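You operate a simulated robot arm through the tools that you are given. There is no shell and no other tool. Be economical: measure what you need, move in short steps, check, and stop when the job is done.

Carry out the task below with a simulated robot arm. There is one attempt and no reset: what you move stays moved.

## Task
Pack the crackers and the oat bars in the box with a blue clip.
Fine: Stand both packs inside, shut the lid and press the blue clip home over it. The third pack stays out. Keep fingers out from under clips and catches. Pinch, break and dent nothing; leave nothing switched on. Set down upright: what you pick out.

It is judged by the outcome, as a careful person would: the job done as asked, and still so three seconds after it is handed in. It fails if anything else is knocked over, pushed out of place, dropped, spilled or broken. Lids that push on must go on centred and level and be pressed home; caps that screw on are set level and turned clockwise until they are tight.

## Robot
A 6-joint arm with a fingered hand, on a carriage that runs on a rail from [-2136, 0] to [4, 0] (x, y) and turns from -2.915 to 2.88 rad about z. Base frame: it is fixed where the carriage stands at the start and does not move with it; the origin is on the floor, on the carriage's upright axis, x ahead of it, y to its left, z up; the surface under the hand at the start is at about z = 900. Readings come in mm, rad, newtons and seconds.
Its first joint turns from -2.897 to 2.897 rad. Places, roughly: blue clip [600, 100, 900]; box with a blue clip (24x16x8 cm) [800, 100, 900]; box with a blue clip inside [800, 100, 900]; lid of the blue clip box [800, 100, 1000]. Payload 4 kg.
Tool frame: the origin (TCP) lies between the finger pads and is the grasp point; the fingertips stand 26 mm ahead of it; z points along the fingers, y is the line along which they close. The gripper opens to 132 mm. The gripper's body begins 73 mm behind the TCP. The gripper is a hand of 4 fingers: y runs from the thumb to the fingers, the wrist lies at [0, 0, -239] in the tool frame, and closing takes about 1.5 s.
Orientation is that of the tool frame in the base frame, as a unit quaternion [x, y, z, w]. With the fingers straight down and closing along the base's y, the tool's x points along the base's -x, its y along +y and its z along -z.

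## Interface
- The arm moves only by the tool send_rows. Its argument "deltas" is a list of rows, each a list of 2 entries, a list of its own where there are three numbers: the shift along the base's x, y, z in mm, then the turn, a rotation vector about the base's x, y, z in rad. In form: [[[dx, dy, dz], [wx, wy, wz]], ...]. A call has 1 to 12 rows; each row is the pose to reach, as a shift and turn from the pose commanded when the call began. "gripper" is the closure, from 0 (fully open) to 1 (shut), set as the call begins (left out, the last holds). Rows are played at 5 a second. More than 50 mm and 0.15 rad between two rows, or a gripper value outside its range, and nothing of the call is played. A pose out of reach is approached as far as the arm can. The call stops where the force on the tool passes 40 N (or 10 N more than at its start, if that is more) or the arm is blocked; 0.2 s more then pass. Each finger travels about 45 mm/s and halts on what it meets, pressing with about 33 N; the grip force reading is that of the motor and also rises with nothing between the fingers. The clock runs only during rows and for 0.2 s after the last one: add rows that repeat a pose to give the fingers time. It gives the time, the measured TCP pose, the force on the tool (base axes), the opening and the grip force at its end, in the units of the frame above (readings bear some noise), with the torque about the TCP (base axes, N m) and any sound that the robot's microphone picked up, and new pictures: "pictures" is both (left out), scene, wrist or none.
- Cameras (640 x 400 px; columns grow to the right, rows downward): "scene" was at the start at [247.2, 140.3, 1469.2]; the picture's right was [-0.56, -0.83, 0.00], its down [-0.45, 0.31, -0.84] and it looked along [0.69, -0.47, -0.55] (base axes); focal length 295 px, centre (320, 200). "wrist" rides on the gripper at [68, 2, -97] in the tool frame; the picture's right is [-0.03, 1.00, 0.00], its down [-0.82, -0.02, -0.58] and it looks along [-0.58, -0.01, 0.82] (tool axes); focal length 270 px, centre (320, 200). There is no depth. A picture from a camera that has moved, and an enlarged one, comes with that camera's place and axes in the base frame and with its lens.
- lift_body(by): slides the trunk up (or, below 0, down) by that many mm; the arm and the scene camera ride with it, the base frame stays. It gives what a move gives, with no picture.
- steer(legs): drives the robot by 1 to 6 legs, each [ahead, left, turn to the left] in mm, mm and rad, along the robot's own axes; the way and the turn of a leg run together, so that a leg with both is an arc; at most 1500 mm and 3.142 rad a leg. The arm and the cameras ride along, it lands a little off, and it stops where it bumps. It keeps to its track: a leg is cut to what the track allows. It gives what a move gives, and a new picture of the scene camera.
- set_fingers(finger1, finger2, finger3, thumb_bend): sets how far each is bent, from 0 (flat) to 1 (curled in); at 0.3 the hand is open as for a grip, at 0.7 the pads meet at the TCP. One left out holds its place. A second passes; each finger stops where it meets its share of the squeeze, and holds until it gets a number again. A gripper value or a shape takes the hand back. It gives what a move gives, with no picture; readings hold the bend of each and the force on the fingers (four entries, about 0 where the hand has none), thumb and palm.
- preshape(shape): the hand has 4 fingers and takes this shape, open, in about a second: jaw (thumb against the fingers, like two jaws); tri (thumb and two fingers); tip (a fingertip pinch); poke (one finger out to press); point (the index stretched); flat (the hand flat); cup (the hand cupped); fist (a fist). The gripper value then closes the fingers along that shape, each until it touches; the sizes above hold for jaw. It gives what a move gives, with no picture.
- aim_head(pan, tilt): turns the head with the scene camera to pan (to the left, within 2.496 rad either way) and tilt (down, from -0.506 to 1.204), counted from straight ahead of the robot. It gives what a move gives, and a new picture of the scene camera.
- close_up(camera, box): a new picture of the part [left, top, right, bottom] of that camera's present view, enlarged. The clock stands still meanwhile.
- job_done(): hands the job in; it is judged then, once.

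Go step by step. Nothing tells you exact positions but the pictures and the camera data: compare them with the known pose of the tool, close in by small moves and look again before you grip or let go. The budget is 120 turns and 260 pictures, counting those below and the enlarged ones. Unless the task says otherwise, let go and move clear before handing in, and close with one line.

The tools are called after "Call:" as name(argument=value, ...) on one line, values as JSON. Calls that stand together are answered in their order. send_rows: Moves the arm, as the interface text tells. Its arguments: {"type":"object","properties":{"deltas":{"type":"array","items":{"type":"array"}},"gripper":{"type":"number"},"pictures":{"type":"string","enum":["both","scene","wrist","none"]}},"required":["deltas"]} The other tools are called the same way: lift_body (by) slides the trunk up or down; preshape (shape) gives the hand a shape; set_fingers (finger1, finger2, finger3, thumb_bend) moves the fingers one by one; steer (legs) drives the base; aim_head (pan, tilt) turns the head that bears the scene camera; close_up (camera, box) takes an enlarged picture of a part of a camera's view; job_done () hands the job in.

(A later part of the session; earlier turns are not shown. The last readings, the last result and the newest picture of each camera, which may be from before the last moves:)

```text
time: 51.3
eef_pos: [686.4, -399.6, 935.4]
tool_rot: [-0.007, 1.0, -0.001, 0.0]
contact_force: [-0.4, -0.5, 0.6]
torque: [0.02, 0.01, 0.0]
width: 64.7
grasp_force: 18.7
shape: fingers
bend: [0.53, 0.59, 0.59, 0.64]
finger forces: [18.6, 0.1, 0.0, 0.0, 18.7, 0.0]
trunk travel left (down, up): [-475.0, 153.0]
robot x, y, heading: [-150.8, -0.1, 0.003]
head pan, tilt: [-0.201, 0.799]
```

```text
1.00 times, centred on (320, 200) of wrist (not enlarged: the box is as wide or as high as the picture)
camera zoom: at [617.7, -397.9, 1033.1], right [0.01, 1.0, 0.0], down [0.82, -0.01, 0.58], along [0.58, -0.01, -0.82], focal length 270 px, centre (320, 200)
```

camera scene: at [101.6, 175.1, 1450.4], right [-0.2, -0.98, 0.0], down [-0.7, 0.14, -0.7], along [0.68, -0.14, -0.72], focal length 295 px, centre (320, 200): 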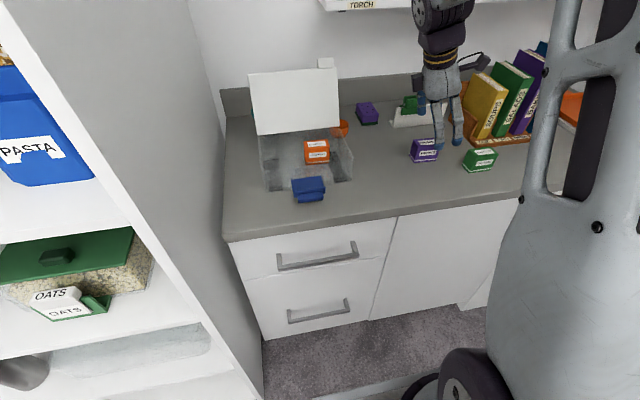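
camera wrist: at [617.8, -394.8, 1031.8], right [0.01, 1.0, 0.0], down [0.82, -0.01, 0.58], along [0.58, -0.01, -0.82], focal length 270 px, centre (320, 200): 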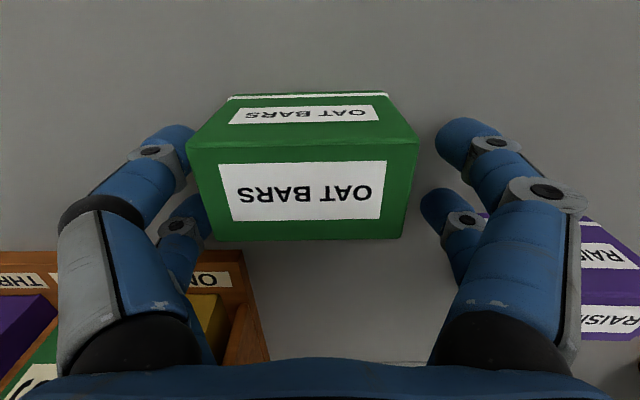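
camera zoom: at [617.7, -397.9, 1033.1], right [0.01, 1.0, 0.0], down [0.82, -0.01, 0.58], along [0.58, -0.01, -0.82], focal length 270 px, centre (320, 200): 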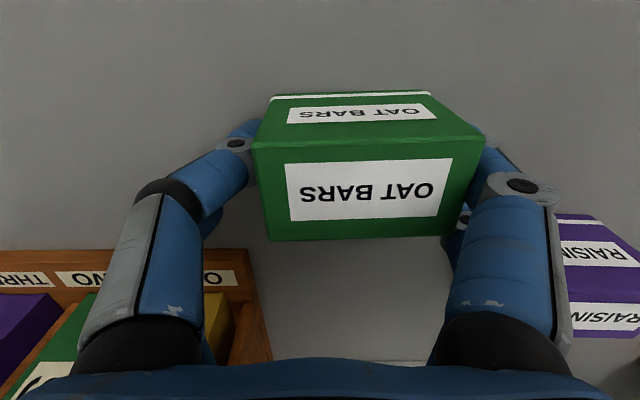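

The pack is held by the pair at 19 N, shifted about 17 mm toward +y in the hand. Test lift.

Call:
send_rows(deltas=[[[0, 0, 8], [0, 0, 0]], [[0, 0, 20], [0, 0, 0]], [[0, 0, 35], [0, 0, 0]], [[0, 0, 50], [0, 0, 0]], [[0, 0, 50], [0, 0, 0]]], pictures="wrist")

Call:
close_up(camera="scene", box=[420, 110, 540, 200])

```text
time: 52.5
eef_pos: [687.4, -399.4, 985.1]
tool_rot: [-0.006, 1.0, -0.001, 0.001]
contact_force: [0.3, 0.7, -1.8]
torque: [0.02, -0.03, -0.01]
width: 64.6
grasp_force: 18.9
shape: fingers
bend: [0.53, 0.59, 0.59, 0.64]
finger forces: [18.7, 0.1, 0.0, 0.0, 18.7, 0.1]
trunk travel left (down, up): [-475.0, 153.0]
robot x, y, heading: [-147.8, 2.3, 0.003]
head pan, tilt: [-0.201, 0.799]
camera wrist: at [617.6, -398.8, 1082.3], right [0.01, 1.0, 0.0], down [0.82, -0.01, 0.58], along [0.58, -0.01, -0.82], focal length 270 px, centre (320, 200)
```

wrist: 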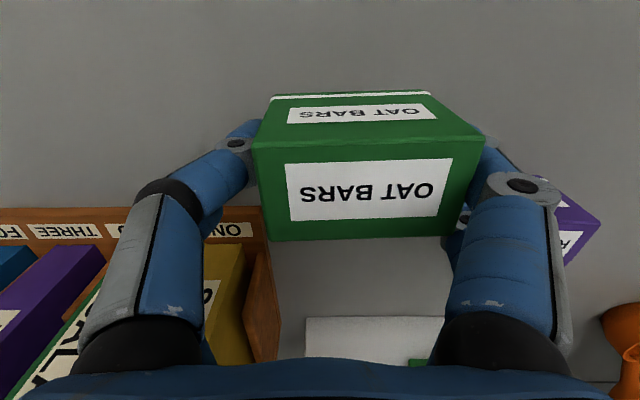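

```text
4.44 times, centred on (480, 155) of scene
camera zoom: at [101.2, 175.1, 1450.4], right [-0.2, -0.98, 0.0], down [-0.7, 0.14, -0.7], along [0.68, -0.14, -0.72], focal length 1313 px, centre (-391, 400)
```

zoom: 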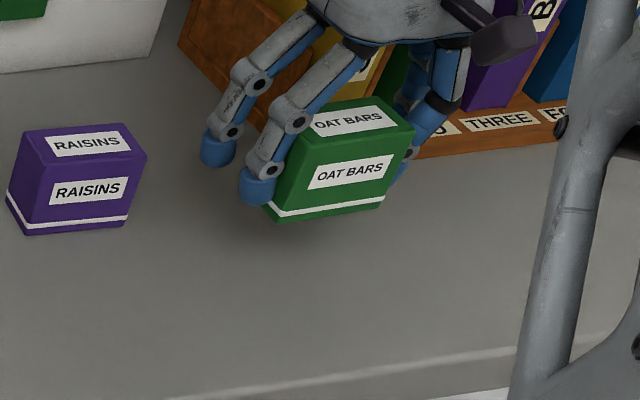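

A secure hold. Carrying it up and across, in two legs, to above the front-left part of the box.

Call:
send_rows(deltas=[[[0, 0, 35], [0, 0, 0]], [[0, 0, 72], [0, 0, 0]], [[0, 25, 78], [0, 0, 0]], [[2, 60, 78], [0, 0, 0]], [[5, 100, 78], [0, 0, 0]], [[8, 140, 78], [0, 0, 0]], [[11, 180, 78], [0, 0, 0]], [[14, 220, 78], [0, 0, 0]], [[18, 260, 78], [0, 0, 0]], [[22, 300, 78], [0, 0, 0]], [[26, 340, 78], [0, 0, 0]], [[28, 360, 78], [0, 0, 0]]], pictures="none")

Call:
send_rows(deltas=[[[3, 40, 0], [0, 0, 0]], [[6, 80, 0], [0, 0, 0]], [[9, 120, 0], [0, 0, 0]], [[13, 152, 0], [0, 0, 0]], [[13, 152, 0], [0, 0, 0]]])

Call:
close_up(camera="scene", box=[230, 60, 390, 210])

```text
time: 55.1
eef_pos: [715.0, -40.7, 1064.6]
tool_rot: [-0.006, 1.0, -0.001, 0.0]
contact_force: [-0.2, -0.4, -0.4]
torque: [0.0, -0.01, 0.01]
width: 64.8
grasp_force: 18.6
shape: fingers
bend: [0.53, 0.59, 0.59, 0.64]
finger forces: [18.7, 0.0, 0.0, 0.0, 18.6, 0.0]
trunk travel left (down, up): [-475.0, 153.0]
robot x, y, heading: [-150.8, 2.8, 0.003]
head pan, tilt: [-0.201, 0.799]
```

```text
time: 56.3
eef_pos: [727.2, 111.9, 1061.4]
tool_rot: [-0.006, 1.0, -0.001, 0.0]
contact_force: [0.3, -0.3, -0.5]
torque: [-0.03, 0.0, -0.05]
width: 64.8
grasp_force: 18.5
shape: fingers
bend: [0.53, 0.59, 0.59, 0.64]
finger forces: [18.7, 0.1, 0.1, 0.0, 18.7, 0.0]
trunk travel left (down, up): [-475.0, 153.0]
robot x, y, heading: [-152.1, 4.3, -0.0]
head pan, tilt: [-0.201, 0.799]
camera scene: at [101.2, 175.1, 1450.5], right [-0.2, -0.98, 0.0], down [-0.7, 0.14, -0.7], along [0.68, -0.14, -0.72], focal length 295 px, centre (320, 200)
camera wrist: at [657.6, 113.7, 1158.7], right [0.01, 1.0, 0.0], down [0.82, -0.01, 0.58], along [0.58, -0.01, -0.82], focal length 270 px, centre (320, 200)
```

scene: 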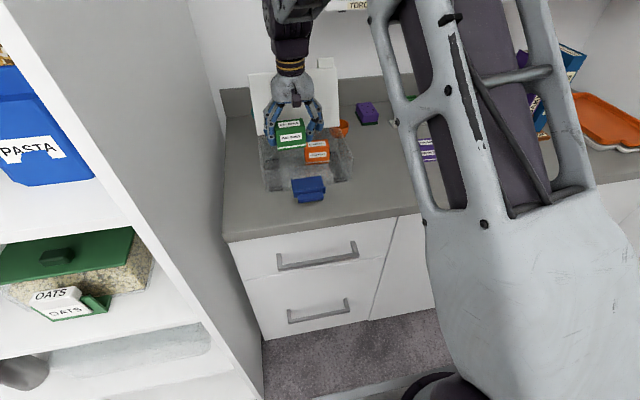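
wrist: 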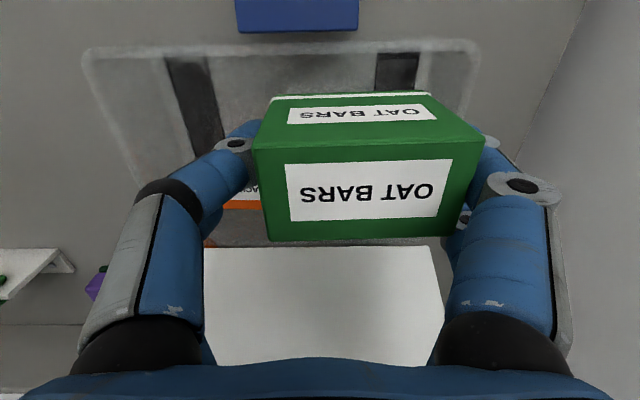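

```text
2.67 times, centred on (310, 135) of scene
camera zoom: at [101.2, 175.1, 1450.5], right [-0.2, -0.98, 0.0], down [-0.7, 0.14, -0.7], along [0.68, -0.14, -0.72], focal length 788 px, centre (347, 373)
```

zoom: 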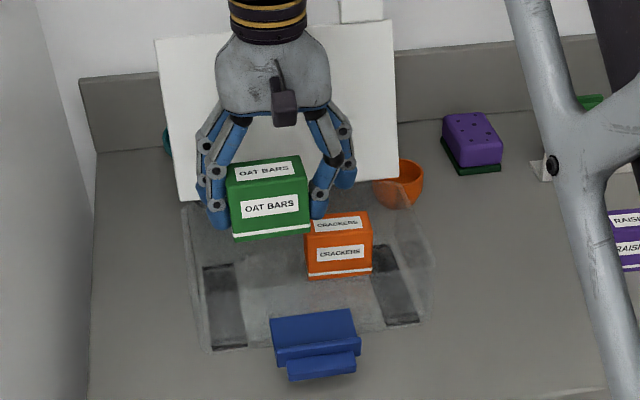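

Clear to lower. I'll shift 4 mm toward the front for clearance from the crackers and descend to just above the floor.

Call:
send_rows(deltas=[[[-4, 0, -20], [0, 0, 0]], [[-4, 0, -45], [0, 0, 0]], [[-4, 0, -70], [0, 0, 0]], [[-4, 0, -90], [0, 0, 0]], [[-4, 0, -105], [0, 0, 0]], [[-4, 0, -115], [0, 0, 0]], [[-4, 0, -115], [0, 0, 0]]], pictures="wrist")

Call:
close_up(camera="scene", box=[250, 100, 370, 210])

```text
time: 57.9
eef_pos: [722.2, 111.6, 948.5]
tool_rot: [-0.006, 1.0, -0.002, -0.001]
contact_force: [0.1, 0.5, -0.8]
torque: [-0.01, 0.0, -0.01]
width: 64.7
grasp_force: 18.8
shape: fingers
bend: [0.53, 0.59, 0.59, 0.64]
finger forces: [18.7, 0.0, 0.0, 0.0, 18.7, 0.0]
trunk travel left (down, up): [-475.0, 153.0]
robot x, y, heading: [-150.6, -0.5, 0.003]
head pan, tilt: [-0.201, 0.799]
camera wrist: at [652.9, 112.8, 1046.3], right [0.01, 1.0, 0.0], down [0.82, -0.01, 0.58], along [0.58, -0.01, -0.82], focal length 270 px, centre (320, 200)
```

wrist: 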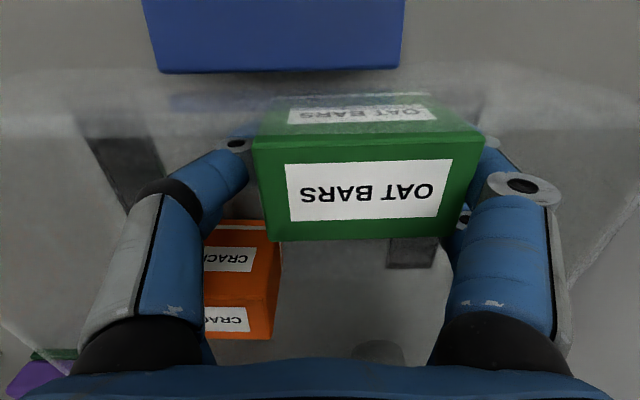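

```text
3.64 times, centred on (310, 155) of scene
camera zoom: at [101.2, 175.1, 1450.5], right [-0.2, -0.98, 0.0], down [-0.7, 0.14, -0.7], along [0.68, -0.14, -0.72], focal length 1074 px, centre (356, 364)
```

zoom: 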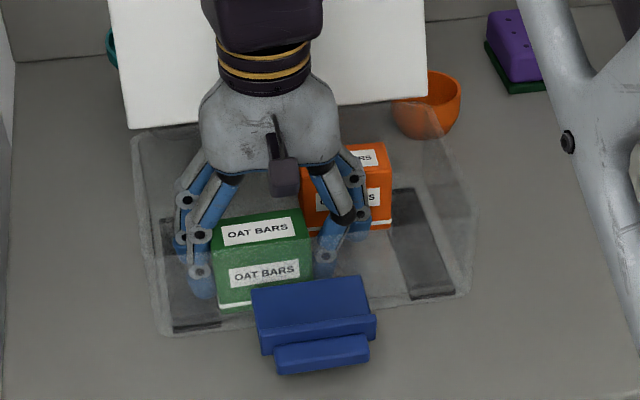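

Nicely placed with clearance all round. Creeping down to floor contact.

Call:
send_rows(deltas=[[[0, 0, -2], [0, 0, 0]], [[0, 0, -4], [0, 0, 0]], [[0, 0, -6], [0, 0, 0]], [[0, 0, -8], [0, 0, 0]], [[0, 0, -9], [0, 0, 0]]], pictures="none")

```text
time: 59.1
eef_pos: [721.9, 110.9, 941.6]
tool_rot: [-0.006, 1.0, -0.001, 0.003]
contact_force: [-1.3, -5.2, 21.7]
torque: [0.23, 0.43, 0.11]
width: 64.4
grasp_force: 19.8
shape: fingers
bend: [0.53, 0.59, 0.59, 0.66]
finger forces: [17.7, 0.0, 0.0, 0.1, 22.2, 0.0]
trunk travel left (down, up): [-475.0, 153.0]
robot x, y, heading: [-154.4, 2.5, 0.004]
head pan, tilt: [-0.201, 0.799]
```

The pack is down (22 N). Easing up slightly and releasing the pair.

Call:
send_rows(deltas=[[[0, 0, 3], [0, 0, 0]], [[0, 0, 3], [0, 0, 0]]], pictures="none")

Call:
set_fingers(finger1=0.42, thumb_bend=0.5)

Call:
close_up(camera="wrist", box=[0, 0, 640, 400])

Call:
close_up(camera="scene", box=[250, 100, 370, 210])

```text
time: 59.7
eef_pos: [722.3, 111.1, 942.4]
tool_rot: [-0.006, 1.0, -0.001, 0.0]
contact_force: [1.2, -3.5, 7.9]
torque: [0.03, 0.14, 0.03]
width: 64.5
grasp_force: 19.5
shape: fingers
bend: [0.53, 0.59, 0.59, 0.66]
finger forces: [17.9, 0.1, 0.1, 0.1, 21.0, 0.1]
trunk travel left (down, up): [-475.0, 153.0]
robot x, y, heading: [-151.1, 2.7, 0.005]
head pan, tilt: [-0.201, 0.799]
```

```text
time: 60.7
eef_pos: [724.0, 111.1, 943.1]
tool_rot: [-0.007, 1.0, -0.002, 0.0]
contact_force: [-0.1, 0.5, -0.1]
torque: [-0.01, -0.04, 0.0]
width: 79.2
grasp_force: 0.0
shape: fingers
bend: [0.42, 0.59, 0.59, 0.5]
finger forces: [0.2, 0.0, 0.1, 0.0, 0.0, 0.1]
trunk travel left (down, up): [-475.0, 153.0]
robot x, y, heading: [-152.1, 4.6, 0.01]
head pan, tilt: [-0.201, 0.799]
```

```text
1.00 times, centred on (320, 200) of wrist (not enlarged: the box is as wide or as high as the picture)
camera zoom: at [653.3, 112.7, 1040.4], right [0.01, 1.0, 0.0], down [0.82, -0.01, 0.58], along [0.58, -0.01, -0.82], focal length 270 px, centre (320, 200)
```

zoom: 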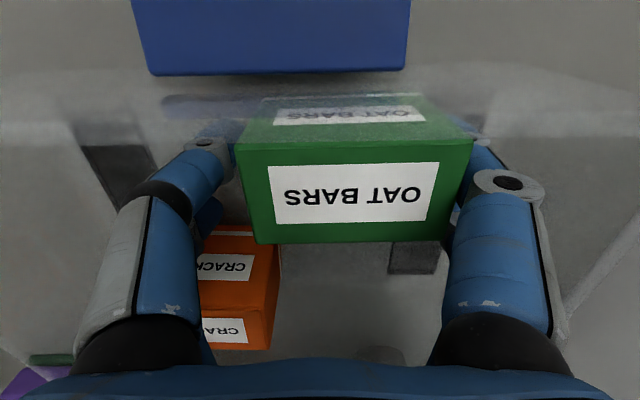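

```text
3.64 times, centred on (310, 155) of scene
camera zoom: at [101.2, 175.1, 1450.4], right [-0.2, -0.98, 0.0], down [-0.7, 0.14, -0.7], along [0.68, -0.14, -0.72], focal length 1074 px, centre (356, 364)
```

zoom: 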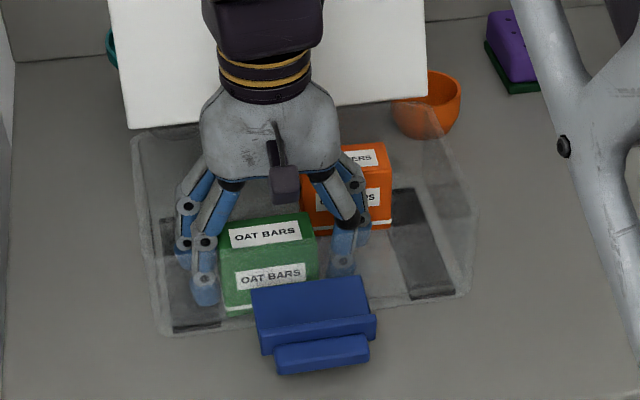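

Released; a touch more opening, then rise slowly.

Call:
set_fingers(finger1=0.37, thumb_bend=0.47)

Call:
send_rows(deltas=[[[0, 0, 10], [0, 0, 0]], [[0, 0, 25], [0, 0, 0]], [[0, 0, 50], [0, 0, 0]], [[0, 0, 85], [0, 0, 0]], [[0, 0, 120], [0, 0, 0]], [[-20, -20, 150], [0, 0, 0]], [[-40, -60, 160], [0, 0, 0]], [[-50, -100, 160], [0, 0, 0]]])

Call:
close_up(camera="scene", box=[240, 60, 380, 210])

```text
time: 61.7
eef_pos: [721.6, 110.8, 943.1]
tool_rot: [-0.006, 1.0, 0.0, 0.0]
contact_force: [0.1, 0.1, 0.1]
torque: [0.01, 0.01, -0.02]
width: 92.4
grasp_force: 0.1
shape: fingers
bend: [0.37, 0.59, 0.59, 0.47]
finger forces: [0.0, 0.0, 0.1, 0.0, 0.0, 0.1]
trunk travel left (down, up): [-475.0, 153.0]
robot x, y, heading: [-148.8, 0.6, 0.004]
head pan, tilt: [-0.201, 0.799]
```

```text
time: 63.5
eef_pos: [672.8, 11.3, 1102.9]
tool_rot: [-0.006, 1.0, -0.001, 0.0]
contact_force: [0.0, 0.3, -0.4]
torque: [-0.03, 0.0, 0.01]
width: 92.6
grasp_force: 0.1
shape: fingers
bend: [0.37, 0.59, 0.59, 0.47]
finger forces: [0.0, 0.0, 0.0, 0.1, 0.1, 0.0]
trunk travel left (down, up): [-475.0, 153.0]
robot x, y, heading: [-151.2, 1.4, 0.003]
head pan, tilt: [-0.201, 0.799]
camera scene: at [101.2, 175.6, 1450.4], right [-0.2, -0.98, 0.0], down [-0.7, 0.14, -0.7], along [0.68, -0.14, -0.72], focal length 295 px, centre (320, 200)
camera wrist: at [603.3, 12.9, 1201.2], right [0.01, 1.0, 0.0], down [0.82, -0.01, 0.58], along [0.58, -0.01, -0.82], focal length 270 px, centre (320, 200)
```

scene: 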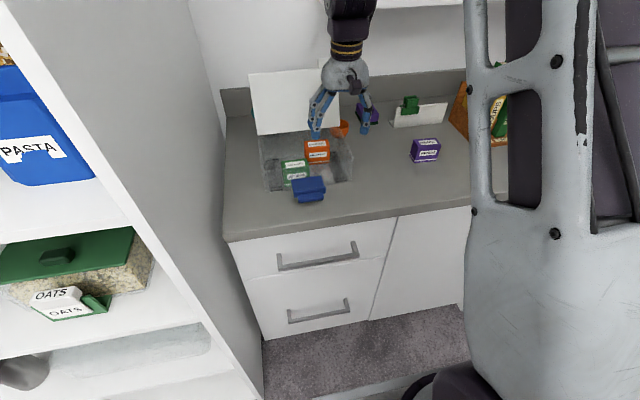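
wrist: 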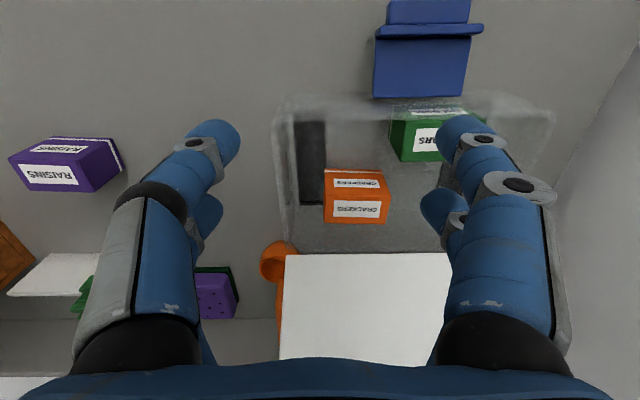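

```text
2.67 times, centred on (310, 135) of scene
camera zoom: at [101.2, 175.6, 1450.4], right [-0.2, -0.98, 0.0], down [-0.7, 0.14, -0.7], along [0.68, -0.14, -0.72], focal length 788 px, centre (347, 373)
```

zoom: 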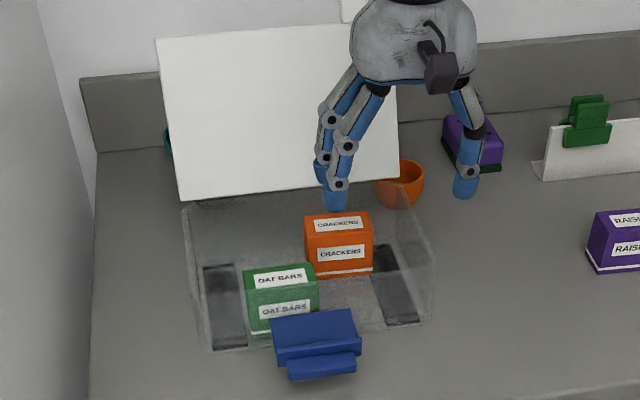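

Both packs stand upright inside. Now the lid: I plan to pinch its tab by the side edges with the front finger pair and swing it shut under control. First I'll take a closer look at the tab from above and in front.

Call:
send_rows(deltas=[[[20, -5, 40], [0, -0.06, 0]], [[50, -10, 80], [0, -0.12, 0]], [[80, -10, 110], [0, -0.17, 0]], [[115, -10, 120], [0, -0.17, 0]], [[150, -10, 120], [0, -0.17, 0]], [[150, -10, 120], [0, -0.17, 0]]], gripper=0.25)

Call:
close_up(camera="wrist", box=[160, 50, 480, 250])

```text
refused: row 2 steps farther than a row can; nothing moved
```

```text
2.00 times, centred on (320, 150) of wrist
camera zoom: at [603.3, 12.9, 1201.2], right [0.01, 1.0, 0.0], down [0.82, -0.01, 0.58], along [0.58, -0.01, -0.82], focal length 541 px, centre (320, 300)
```

zoom: 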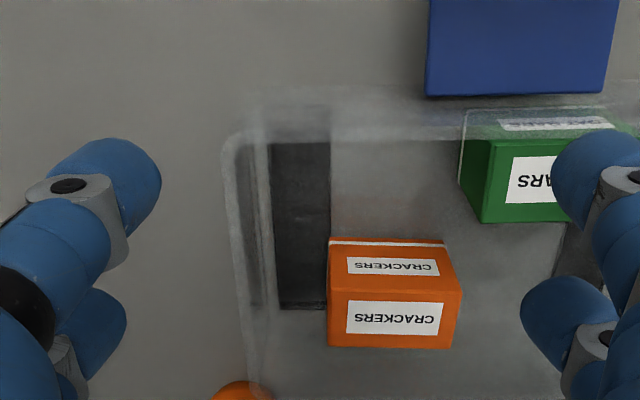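

A row was too long; resending with shorter steps.

Call:
send_rows(deltas=[[[15, -5, 30], [0, -0.06, 0]], [[35, -10, 65], [0, -0.12, 0]], [[60, -10, 95], [0, -0.17, 0]], [[90, -10, 115], [0, -0.17, 0]], [[120, -10, 120], [0, -0.17, 0]], [[150, -10, 120], [0, -0.17, 0]], [[150, -10, 120], [0, -0.17, 0]]], gripper=0.25)

Call:
close_up(camera="wrist", box=[160, 50, 480, 250])

```text
time: 65.1
eef_pos: [823.0, 0.5, 1223.9]
tool_rot: [-0.006, 0.996, -0.001, 0.085]
contact_force: [0.3, 0.6, 0.2]
torque: [-0.01, -0.01, -0.01]
width: 99.2
grasp_force: 0.0
shape: jaw
bend: [0.63, 0.63, 0.63, 0.51]
finger forces: [0.0, 0.1, 0.1, 0.0, 0.1, 0.0]
trunk travel left (down, up): [-475.0, 153.0]
robot x, y, heading: [-151.1, -4.2, 0.007]
head pan, tilt: [-0.201, 0.799]
camera scene: at [101.2, 175.1, 1450.5], right [-0.2, -0.98, 0.0], down [-0.7, 0.14, -0.7], along [0.68, -0.14, -0.72], focal length 295 px, centre (320, 200)
camera wrist: at [738.2, 2.5, 1307.6], right [0.01, 1.0, 0.0], down [0.71, -0.01, 0.71], along [0.71, -0.01, -0.71], focal length 270 px, centre (320, 200)
```

scene: 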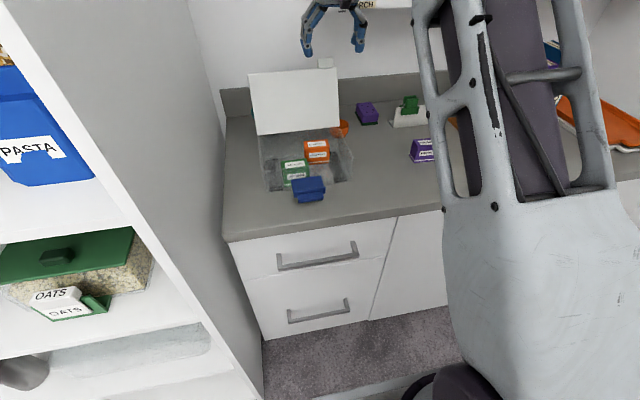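
wrist: 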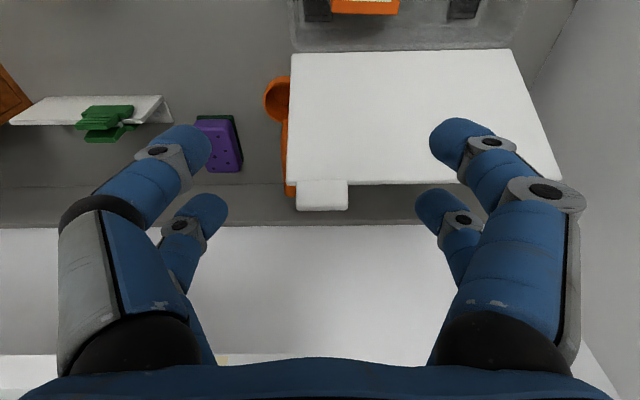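

```text
2.00 times, centred on (320, 150) of wrist
camera zoom: at [738.2, 2.5, 1307.6], right [0.01, 1.0, 0.0], down [0.71, -0.01, 0.71], along [0.71, -0.01, -0.71], focal length 541 px, centre (320, 300)
```

zoom: 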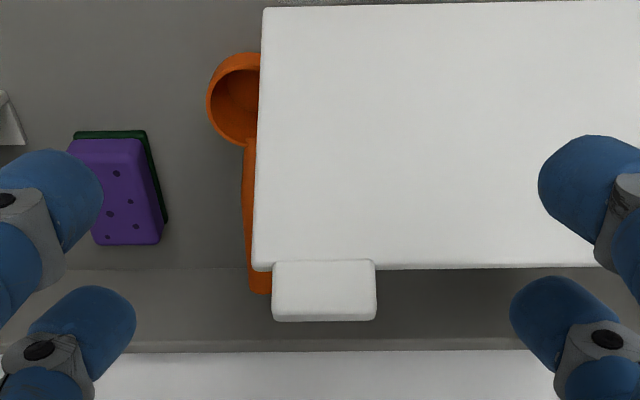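

The lid leans back at about 113°; the tab runs from about [893, 1133] to [905, 1160], y −20..23. I'll move above it with the hand leaned back, then look again before lowering onto its side edges.

Call:
send_rows(deltas=[[[20, 1, 5], [0, -0.1, 0]], [[45, 1, 5], [0, -0.2, 0]], [[70, 1, 5], [0, -0.3, 0]], [[87, 1, 5], [0, -0.3, 0]], [[87, 1, -15], [0, -0.3, 0]], [[87, 1, -15], [0, -0.3, 0]]])

Call:
close_up(camera="wrist", box=[160, 50, 480, 250])

```text
time: 66.5
eef_pos: [909.9, 1.7, 1206.8]
tool_rot: [-0.005, 0.972, -0.002, 0.234]
contact_force: [-1.3, 0.7, 0.1]
torque: [-0.01, -0.01, 0.01]
width: 99.5
grasp_force: 0.1
shape: jaw
bend: [0.63, 0.63, 0.63, 0.51]
finger forces: [0.0, 0.0, 0.0, 0.0, 0.0, 0.0]
trunk travel left (down, up): [-475.0, 153.0]
robot x, y, heading: [-152.2, -1.3, 0.001]
head pan, tilt: [-0.201, 0.799]
camera scene: at [101.2, 175.1, 1450.5], right [-0.2, -0.98, 0.0], down [-0.7, 0.14, -0.7], along [0.68, -0.14, -0.72], focal length 295 px, centre (320, 200)
camera wrist: at [804.5, 4.0, 1263.3], right [0.01, 1.0, 0.0], down [0.47, -0.01, 0.89], along [0.88, -0.01, -0.47], focal length 270 px, centre (320, 200)
```

scene: 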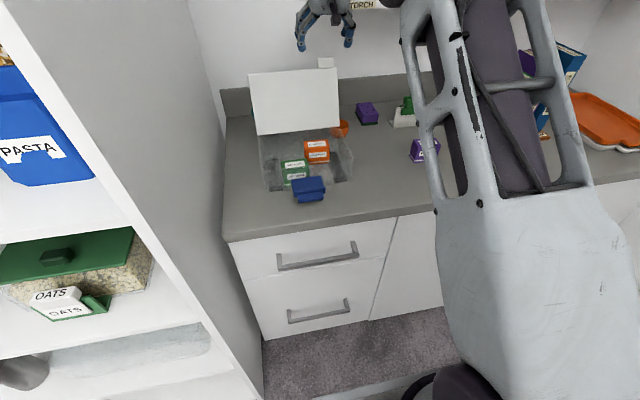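
wrist: 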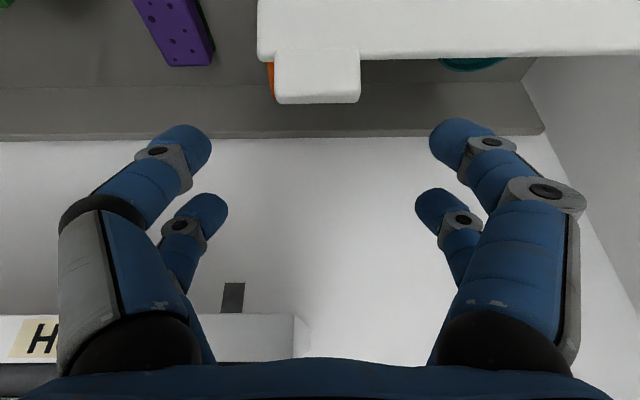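

```text
2.00 times, centred on (320, 150) of wrist
camera zoom: at [804.5, 4.0, 1263.3], right [0.01, 1.0, 0.0], down [0.47, -0.01, 0.89], along [0.88, -0.01, -0.47], focal length 541 px, centre (320, 300)
```

zoom: 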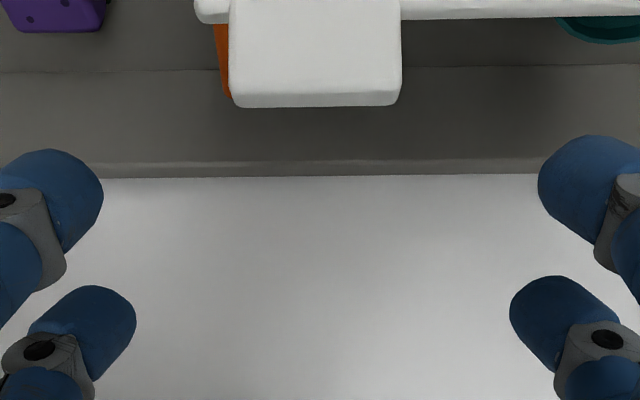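

Tab is centred in the hand in y. Lowering so the front pair straddles its side edges.

Call:
send_rows(deltas=[[[-3, 0, -15], [0, 0, 0]], [[-3, 0, -30], [0, 0, 0]], [[-3, 0, -39], [0, 0, 0]], [[-3, 0, -39], [0, 0, 0]]])

Call:
close_up(camera="wrist", box=[160, 50, 480, 250])

Call:
close_up(camera="scene", box=[240, 0, 380, 140])

```text
time: 67.5
eef_pos: [906.9, 1.0, 1169.0]
tool_rot: [-0.007, 0.973, -0.002, 0.232]
contact_force: [-0.3, 0.4, 0.3]
torque: [0.0, 0.04, 0.03]
width: 99.0
grasp_force: 0.0
shape: jaw
bend: [0.63, 0.63, 0.63, 0.51]
finger forces: [0.1, 0.1, 0.0, 0.0, 0.0, 0.0]
trunk travel left (down, up): [-475.0, 153.0]
robot x, y, heading: [-149.5, 0.7, 0.006]
head pan, tilt: [-0.201, 0.799]
camera scene: at [101.2, 175.1, 1450.5], right [-0.2, -0.98, 0.0], down [-0.7, 0.14, -0.7], along [0.68, -0.14, -0.72], focal length 295 px, centre (320, 200)
camera wrist: at [801.9, 2.8, 1224.5], right [0.01, 1.0, 0.0], down [0.47, -0.01, 0.88], along [0.88, -0.01, -0.47], focal length 270 px, centre (320, 200)
```

scene: 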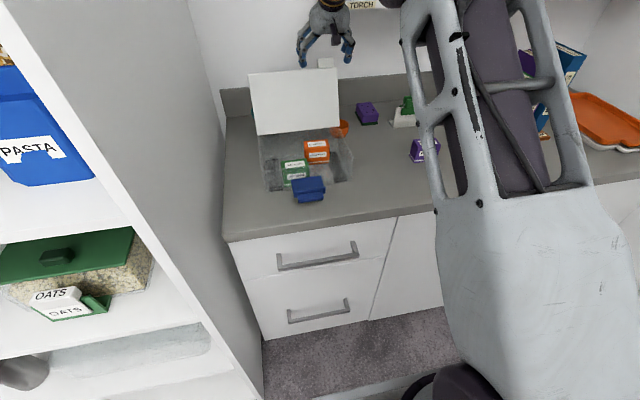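
wrist: 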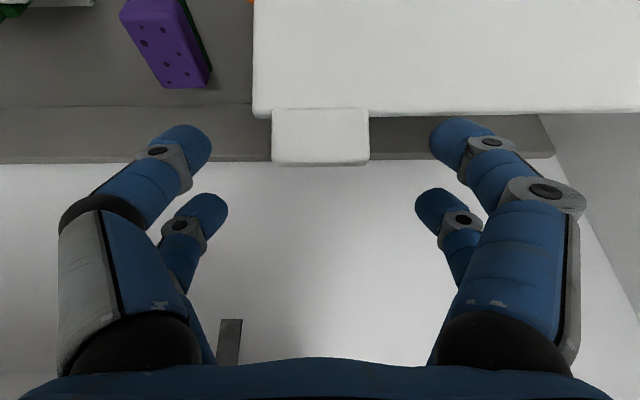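

```text
2.00 times, centred on (320, 150) of wrist
camera zoom: at [801.9, 2.8, 1224.5], right [0.01, 1.0, 0.0], down [0.47, -0.01, 0.88], along [0.88, -0.01, -0.47], focal length 541 px, centre (320, 300)
```

zoom: 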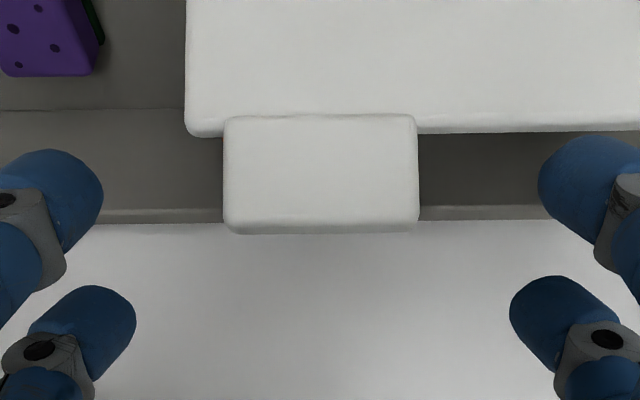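

```text
2.86 times, centred on (310, 70) of scene
camera zoom: at [101.2, 175.1, 1450.5], right [-0.2, -0.98, 0.0], down [-0.7, 0.14, -0.7], along [0.68, -0.14, -0.72], focal length 844 px, centre (349, 571)
```

zoom: 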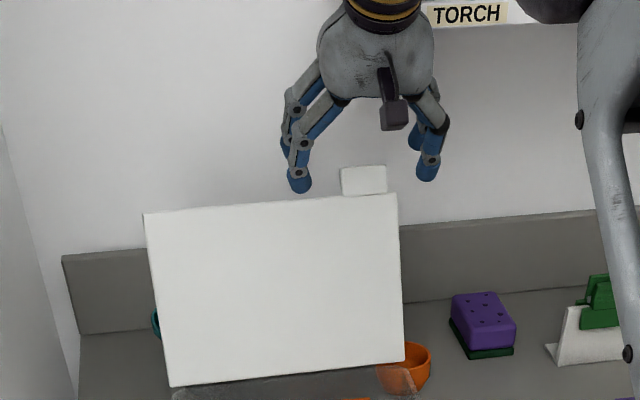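

The front pair is at tab depth. A 3 mm nudge deeper, then I'll close the jaw so the front pair pinches the tab and the rear pair closes behind it.

Call:
send_rows(deltas=[[[-1.5, 0.5, -2.5], [0, 0, 0]], [[-1.5, 0.5, -2.5], [0, 0, 0]]], pictures="none")

Call:
send_rows(deltas=[[[0, 0, 0], [0, 0, 0]], [[0, 0, 0], [0, 0, 0]], [[0, 0, 0], [0, 0, 0]], [[0, 0, 0], [0, 0, 0]], [[0, 0, 0], [0, 0, 0]], [[0, 0, 0], [0, 0, 0]]], gripper=0.75)

Call:
close_up(camera="wrist", box=[160, 50, 480, 250])

```text
time: 68.1
eef_pos: [906.5, 2.2, 1165.7]
tool_rot: [-0.006, 0.973, -0.002, 0.232]
contact_force: [0.6, -0.1, -1.1]
torque: [-0.01, -0.01, 0.03]
width: 99.2
grasp_force: 0.0
shape: jaw
bend: [0.63, 0.63, 0.63, 0.51]
finger forces: [0.0, 0.0, 0.1, 0.0, 0.0, 0.0]
trunk travel left (down, up): [-475.0, 153.0]
robot x, y, heading: [-154.9, 0.6, -0.004]
head pan, tilt: [-0.201, 0.799]
```

```text
time: 69.5
eef_pos: [907.0, 2.1, 1165.9]
tool_rot: [-0.006, 0.972, -0.002, 0.234]
contact_force: [0.8, 0.3, -0.2]
torque: [-0.01, -0.03, -0.04]
width: 22.0
grasp_force: 8.6
shape: jaw
bend: [0.74, 0.6, 0.6, 0.7]
finger forces: [8.0, 0.0, 0.0, 0.1, 7.9, 0.0]
trunk travel left (down, up): [-475.0, 153.0]
robot x, y, heading: [-153.0, -0.9, 0.004]
head pan, tilt: [-0.201, 0.799]
camera scene: at [101.2, 175.1, 1450.4], right [-0.2, -0.98, 0.0], down [-0.7, 0.14, -0.7], along [0.68, -0.14, -0.72], focal length 295 px, centre (320, 200)
camera wrist: at [800.4, 3.5, 1222.1], right [0.01, 1.0, 0.0], down [0.47, -0.01, 0.88], along [0.88, -0.01, -0.47], focal length 270 px, centre (320, 200)
```

scene: 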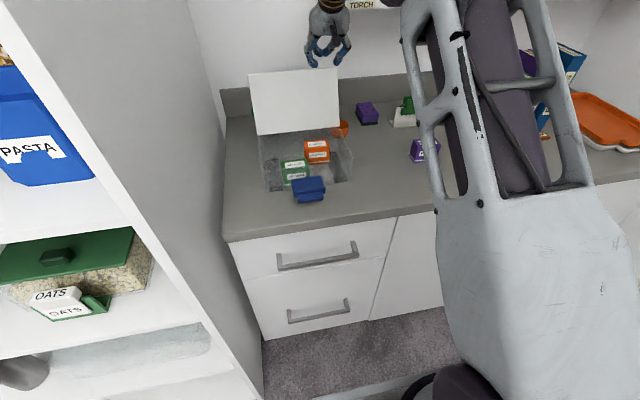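
wrist: 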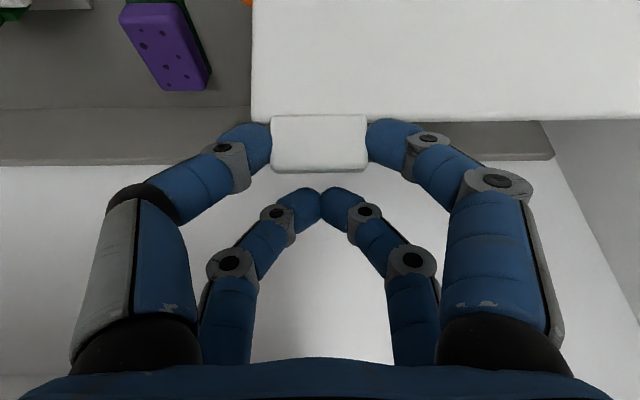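

```text
2.00 times, centred on (320, 150) of wrist
camera zoom: at [800.4, 3.5, 1222.1], right [0.01, 1.0, 0.0], down [0.47, -0.01, 0.88], along [0.88, -0.01, -0.47], focal length 541 px, centre (320, 300)
```

zoom: 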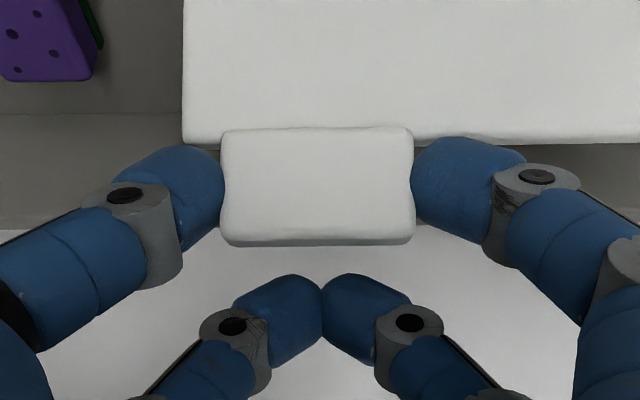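

A good pinch on the tab, with the rear pair behind it. Now swinging the lid forward along its arc, first to about 80°.

Call:
send_rows(deltas=[[[-12, 0, 4.3], [0, -0.022, 0]], [[-24, 0, 7.7], [0, -0.044, 0]], [[-36, 0, 10.3], [0, -0.065, 0]], [[-48.5, 0, 12.2], [0, -0.087, 0]], [[-61, 0, 13.2], [0, -0.109, 0]], [[-73.3, 0, 13.3], [0, -0.131, 0]], [[-86, 0, 12.5], [0, -0.153, 0]], [[-98, 0, 10.9], [0, -0.175, 0]], [[-98, 0, 10.9], [0, -0.175, 0]]])

Call:
close_up(camera="scene", box=[230, 30, 390, 190])

```text
time: 71.5
eef_pos: [806.9, 3.7, 1176.7]
tool_rot: [-0.006, 0.948, -0.003, 0.317]
contact_force: [1.5, -0.6, -1.7]
torque: [-0.02, -0.17, -0.09]
width: 20.6
grasp_force: 32.7
shape: jaw
bend: [0.74, 0.6, 0.6, 0.7]
finger forces: [29.4, 0.1, 0.1, 0.0, 30.3, 0.0]
trunk travel left (down, up): [-475.0, 153.0]
robot x, y, heading: [-148.9, -2.1, 0.006]
head pan, tilt: [-0.201, 0.799]
camera scene: at [101.3, 175.0, 1450.4], right [-0.2, -0.98, 0.0], down [-0.7, 0.14, -0.7], along [0.68, -0.14, -0.72], focal length 295 px, centre (320, 200)
camera wrist: at [694.1, 4.9, 1214.7], right [0.01, 1.0, 0.01], down [0.3, -0.01, 0.95], along [0.95, -0.01, -0.3], focal length 270 px, centre (320, 200)
```

scene: 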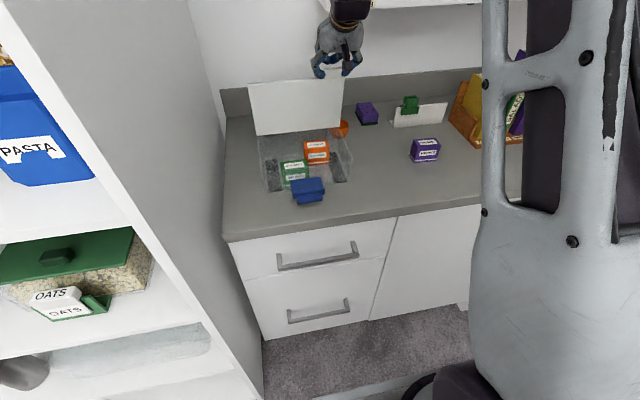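
wrist: 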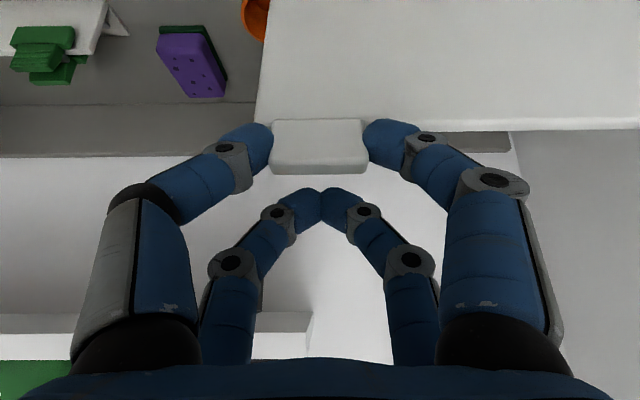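

```text
2.50 times, centred on (310, 110) of scene
camera zoom: at [101.3, 175.0, 1450.4], right [-0.2, -0.98, 0.0], down [-0.7, 0.14, -0.7], along [0.68, -0.14, -0.72], focal length 738 px, centre (345, 425)
```

zoom: 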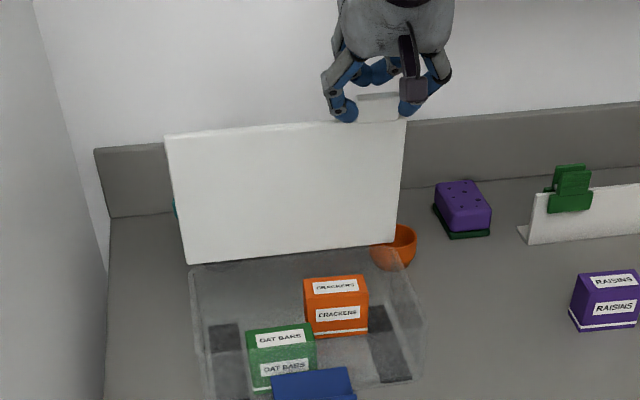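

The lid follows well at around 80°. Continuing to about 40°.

Call:
send_rows(deltas=[[[-12.2, 0, -2.3], [0, -0.022, 0]], [[-24.2, 0, -5.6], [0, -0.044, 0]], [[-36, 0, -9.6], [0, -0.065, 0]], [[-47.3, 0, -14.6], [0, -0.087, 0]], [[-58.4, 0, -20], [0, -0.109, 0]], [[-69.1, 0, -26.4], [0, -0.131, 0]], [[-79.2, 0, -33.5], [0, -0.153, 0]], [[-88.8, 0, -41.2], [0, -0.175, 0]], [[-98, 0, -49.5], [0, -0.196, 0]], [[-106.4, 0, -58.4], [0, -0.218, 0]], [[-106.4, 0, -58.4], [0, -0.218, 0]]])

Call:
close_up(camera="scene", box=[230, 50, 390, 210])

```text
time: 73.9
eef_pos: [699.9, 3.3, 1119.0]
tool_rot: [-0.004, 0.909, -0.005, 0.418]
contact_force: [-3.4, -1.9, 2.8]
torque: [-0.04, -0.14, -0.03]
width: 20.6
grasp_force: 33.0
shape: jaw
bend: [0.74, 0.6, 0.6, 0.7]
finger forces: [30.8, 0.0, 0.1, 0.1, 33.8, 0.0]
trunk travel left (down, up): [-475.0, 153.0]
robot x, y, heading: [-151.1, 1.8, 0.008]
head pan, tilt: [-0.201, 0.799]
camera scene: at [101.0, 174.9, 1450.5], right [-0.2, -0.98, 0.0], down [-0.7, 0.14, -0.7], along [0.68, -0.14, -0.72], focal length 295 px, centre (320, 200)
camera wrist: at [581.8, 4.3, 1131.4], right [0.01, 1.0, 0.01], down [0.09, -0.01, 1.0], along [1.0, -0.01, -0.09], focal length 270 px, centre (320, 200)
```

scene: 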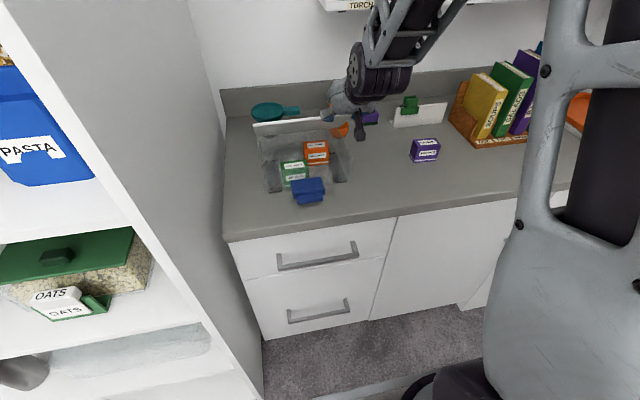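
wrist: 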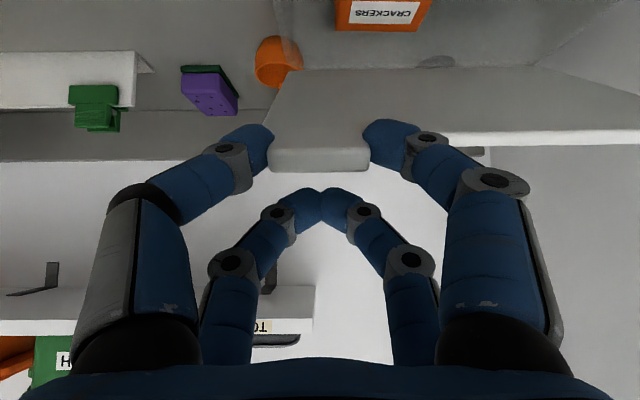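

```text
2.50 times, centred on (310, 130) of scene
camera zoom: at [101.0, 174.9, 1450.5], right [-0.2, -0.98, 0.0], down [-0.7, 0.14, -0.7], along [0.68, -0.14, -0.72], focal length 738 px, centre (345, 375)
```

zoom: 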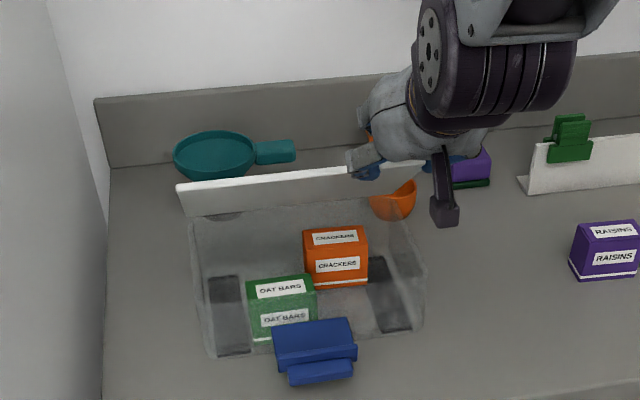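

Continuing gently to nearly shut (about 5°).

Call:
send_rows(deltas=[[[-7, 0, -9.6], [0, -0.022, 0]], [[-14, 0, -19.5], [0, -0.044, 0]], [[-20, 0, -30], [0, -0.065, 0]], [[-25.5, 0, -40.7], [0, -0.087, 0]], [[-30.2, 0, -51.8], [0, -0.109, 0]], [[-34.5, 0, -63.3], [0, -0.131, 0]], [[-37.8, 0, -75], [0, -0.153, 0]], [[-40.3, 0, -86.9], [0, -0.175, 0]], [[-41.5, 0, -96], [0, -0.19, 0]], [[-41.5, 0, -96], [0, -0.19, 0]]])

Call:
close_up(camera="scene", box=[230, 70, 390, 210])

```text
time: 76.1
eef_pos: [659.7, 2.2, 1020.6]
tool_rot: [-0.005, 0.864, -0.004, 0.503]
contact_force: [-0.3, -0.4, 0.9]
torque: [0.11, -0.15, 0.03]
width: 20.8
grasp_force: 33.2
shape: jaw
bend: [0.74, 0.6, 0.6, 0.7]
finger forces: [32.3, 0.1, 0.0, 0.0, 32.3, 0.1]
trunk travel left (down, up): [-475.0, 153.0]
robot x, y, heading: [-148.7, -1.6, 0.004]
head pan, tilt: [-0.201, 0.799]
camera scene: at [101.1, 175.1, 1450.5], right [-0.2, -0.98, 0.0], down [-0.7, 0.14, -0.7], along [0.68, -0.14, -0.72], focal length 295 px, centre (320, 200)
camera wrist: at [541.0, 4.0, 1011.3], right [0.01, 1.0, 0.01], down [-0.1, -0.01, 1.0], along [1.0, -0.01, 0.1], focal length 270 px, centre (320, 200)
```

scene: 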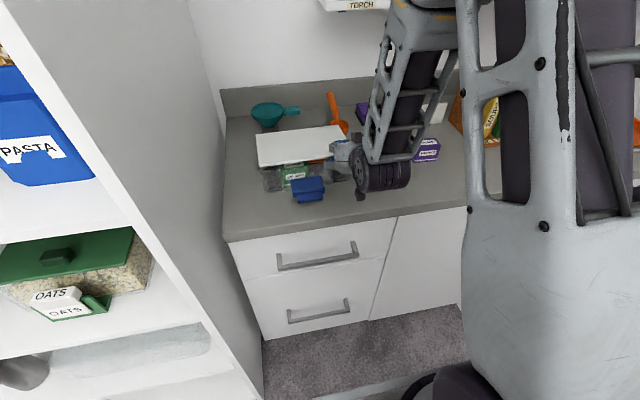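
wrist: 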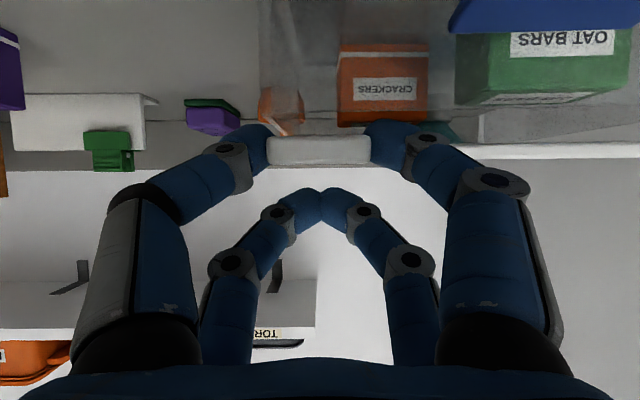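

```text
2.86 times, centred on (310, 140) of scene
camera zoom: at [101.1, 175.1, 1450.5], right [-0.2, -0.98, 0.0], down [-0.7, 0.14, -0.7], along [0.68, -0.14, -0.72], focal length 844 px, centre (349, 371)
```

zoom: 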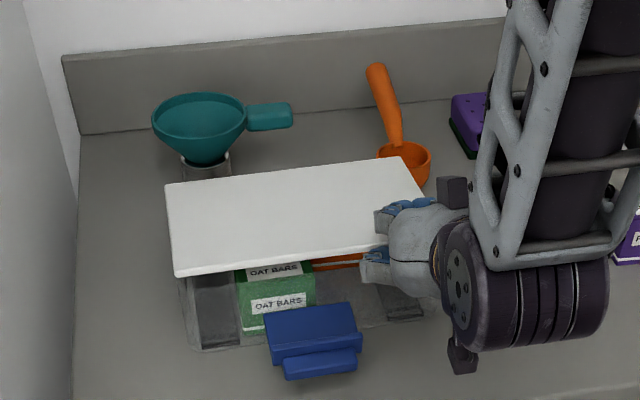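

Nearly shut. Lowering the rest in small steps until it seats.

Call:
send_rows(deltas=[[[-0.5, 0, -5], [0, -0.01, 0]], [[-0.8, 0, -10], [0, -0.02, 0]], [[-1, 0, -14], [0, -0.025, 0]], [[-1, 0, -17], [0, -0.03, 0]], [[-1, 0, -19], [0, -0.03, 0]]])

Call:
close_up(camera="scene", box=[230, 70, 390, 210])

Call:
close_up(camera="wrist", box=[240, 80, 640, 220])

```text
time: 77.3
eef_pos: [658.8, 3.1, 1004.8]
tool_rot: [-0.005, 0.857, -0.004, 0.516]
contact_force: [-2.1, -2.4, 3.9]
torque: [-0.01, -0.18, 0.01]
width: 20.6
grasp_force: 32.8
shape: jaw
bend: [0.74, 0.6, 0.6, 0.7]
finger forces: [31.3, 0.0, 0.1, 0.1, 33.6, 0.0]
trunk travel left (down, up): [-475.0, 153.0]
robot x, y, heading: [-149.5, 2.2, 0.006]
head pan, tilt: [-0.201, 0.799]
camera scene: at [101.0, 175.0, 1450.5], right [-0.2, -0.98, 0.0], down [-0.7, 0.14, -0.7], along [0.68, -0.14, -0.72], focal length 295 px, centre (320, 200)
camera wrist: at [540.2, 4.6, 990.3], right [0.01, 1.0, 0.01], down [-0.13, -0.01, 0.99], along [0.99, -0.01, 0.13], focal length 270 px, centre (320, 200)
```

scene: 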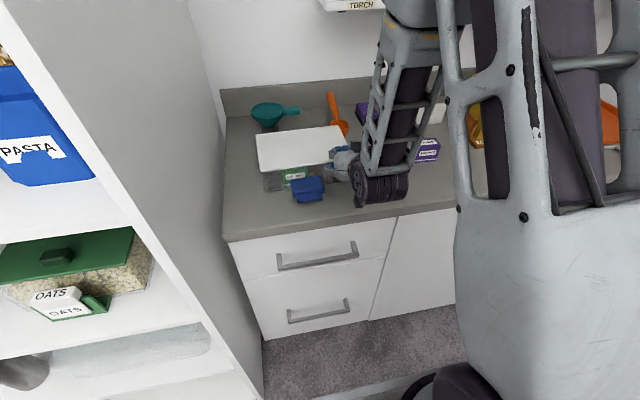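
wrist: 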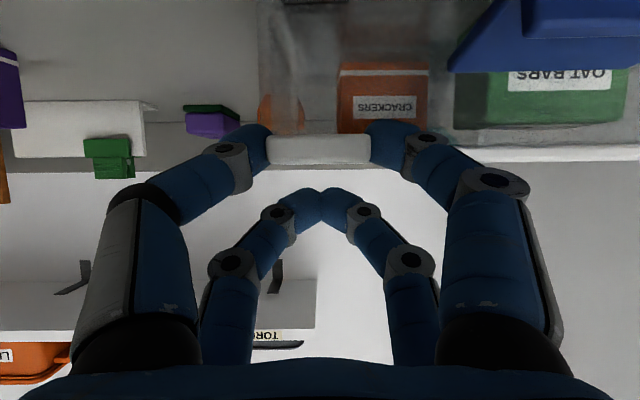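

```text
2.86 times, centred on (310, 140) of scene
camera zoom: at [101.0, 175.0, 1450.5], right [-0.2, -0.98, 0.0], down [-0.7, 0.14, -0.7], along [0.68, -0.14, -0.72], focal length 844 px, centre (349, 371)
```

zoom: 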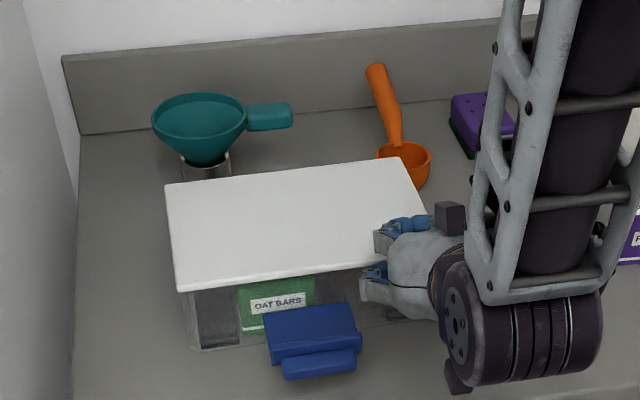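

```text
1.60 times, centred on (440, 150) of wrist
camera zoom: at [540.2, 4.6, 990.3], right [0.01, 1.0, 0.01], down [-0.13, -0.01, 0.99], along [0.99, -0.01, 0.13], focal length 432 px, centre (128, 280)
```

zoom: 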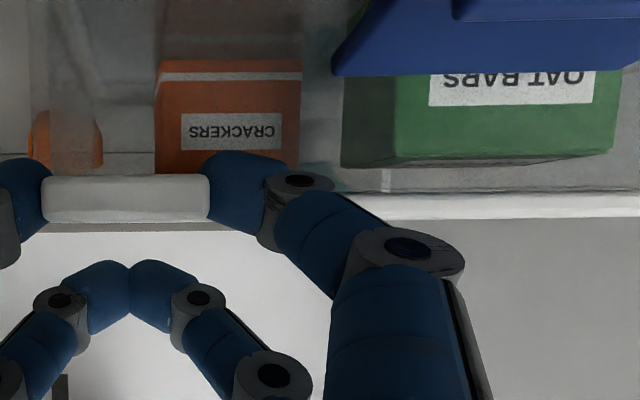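

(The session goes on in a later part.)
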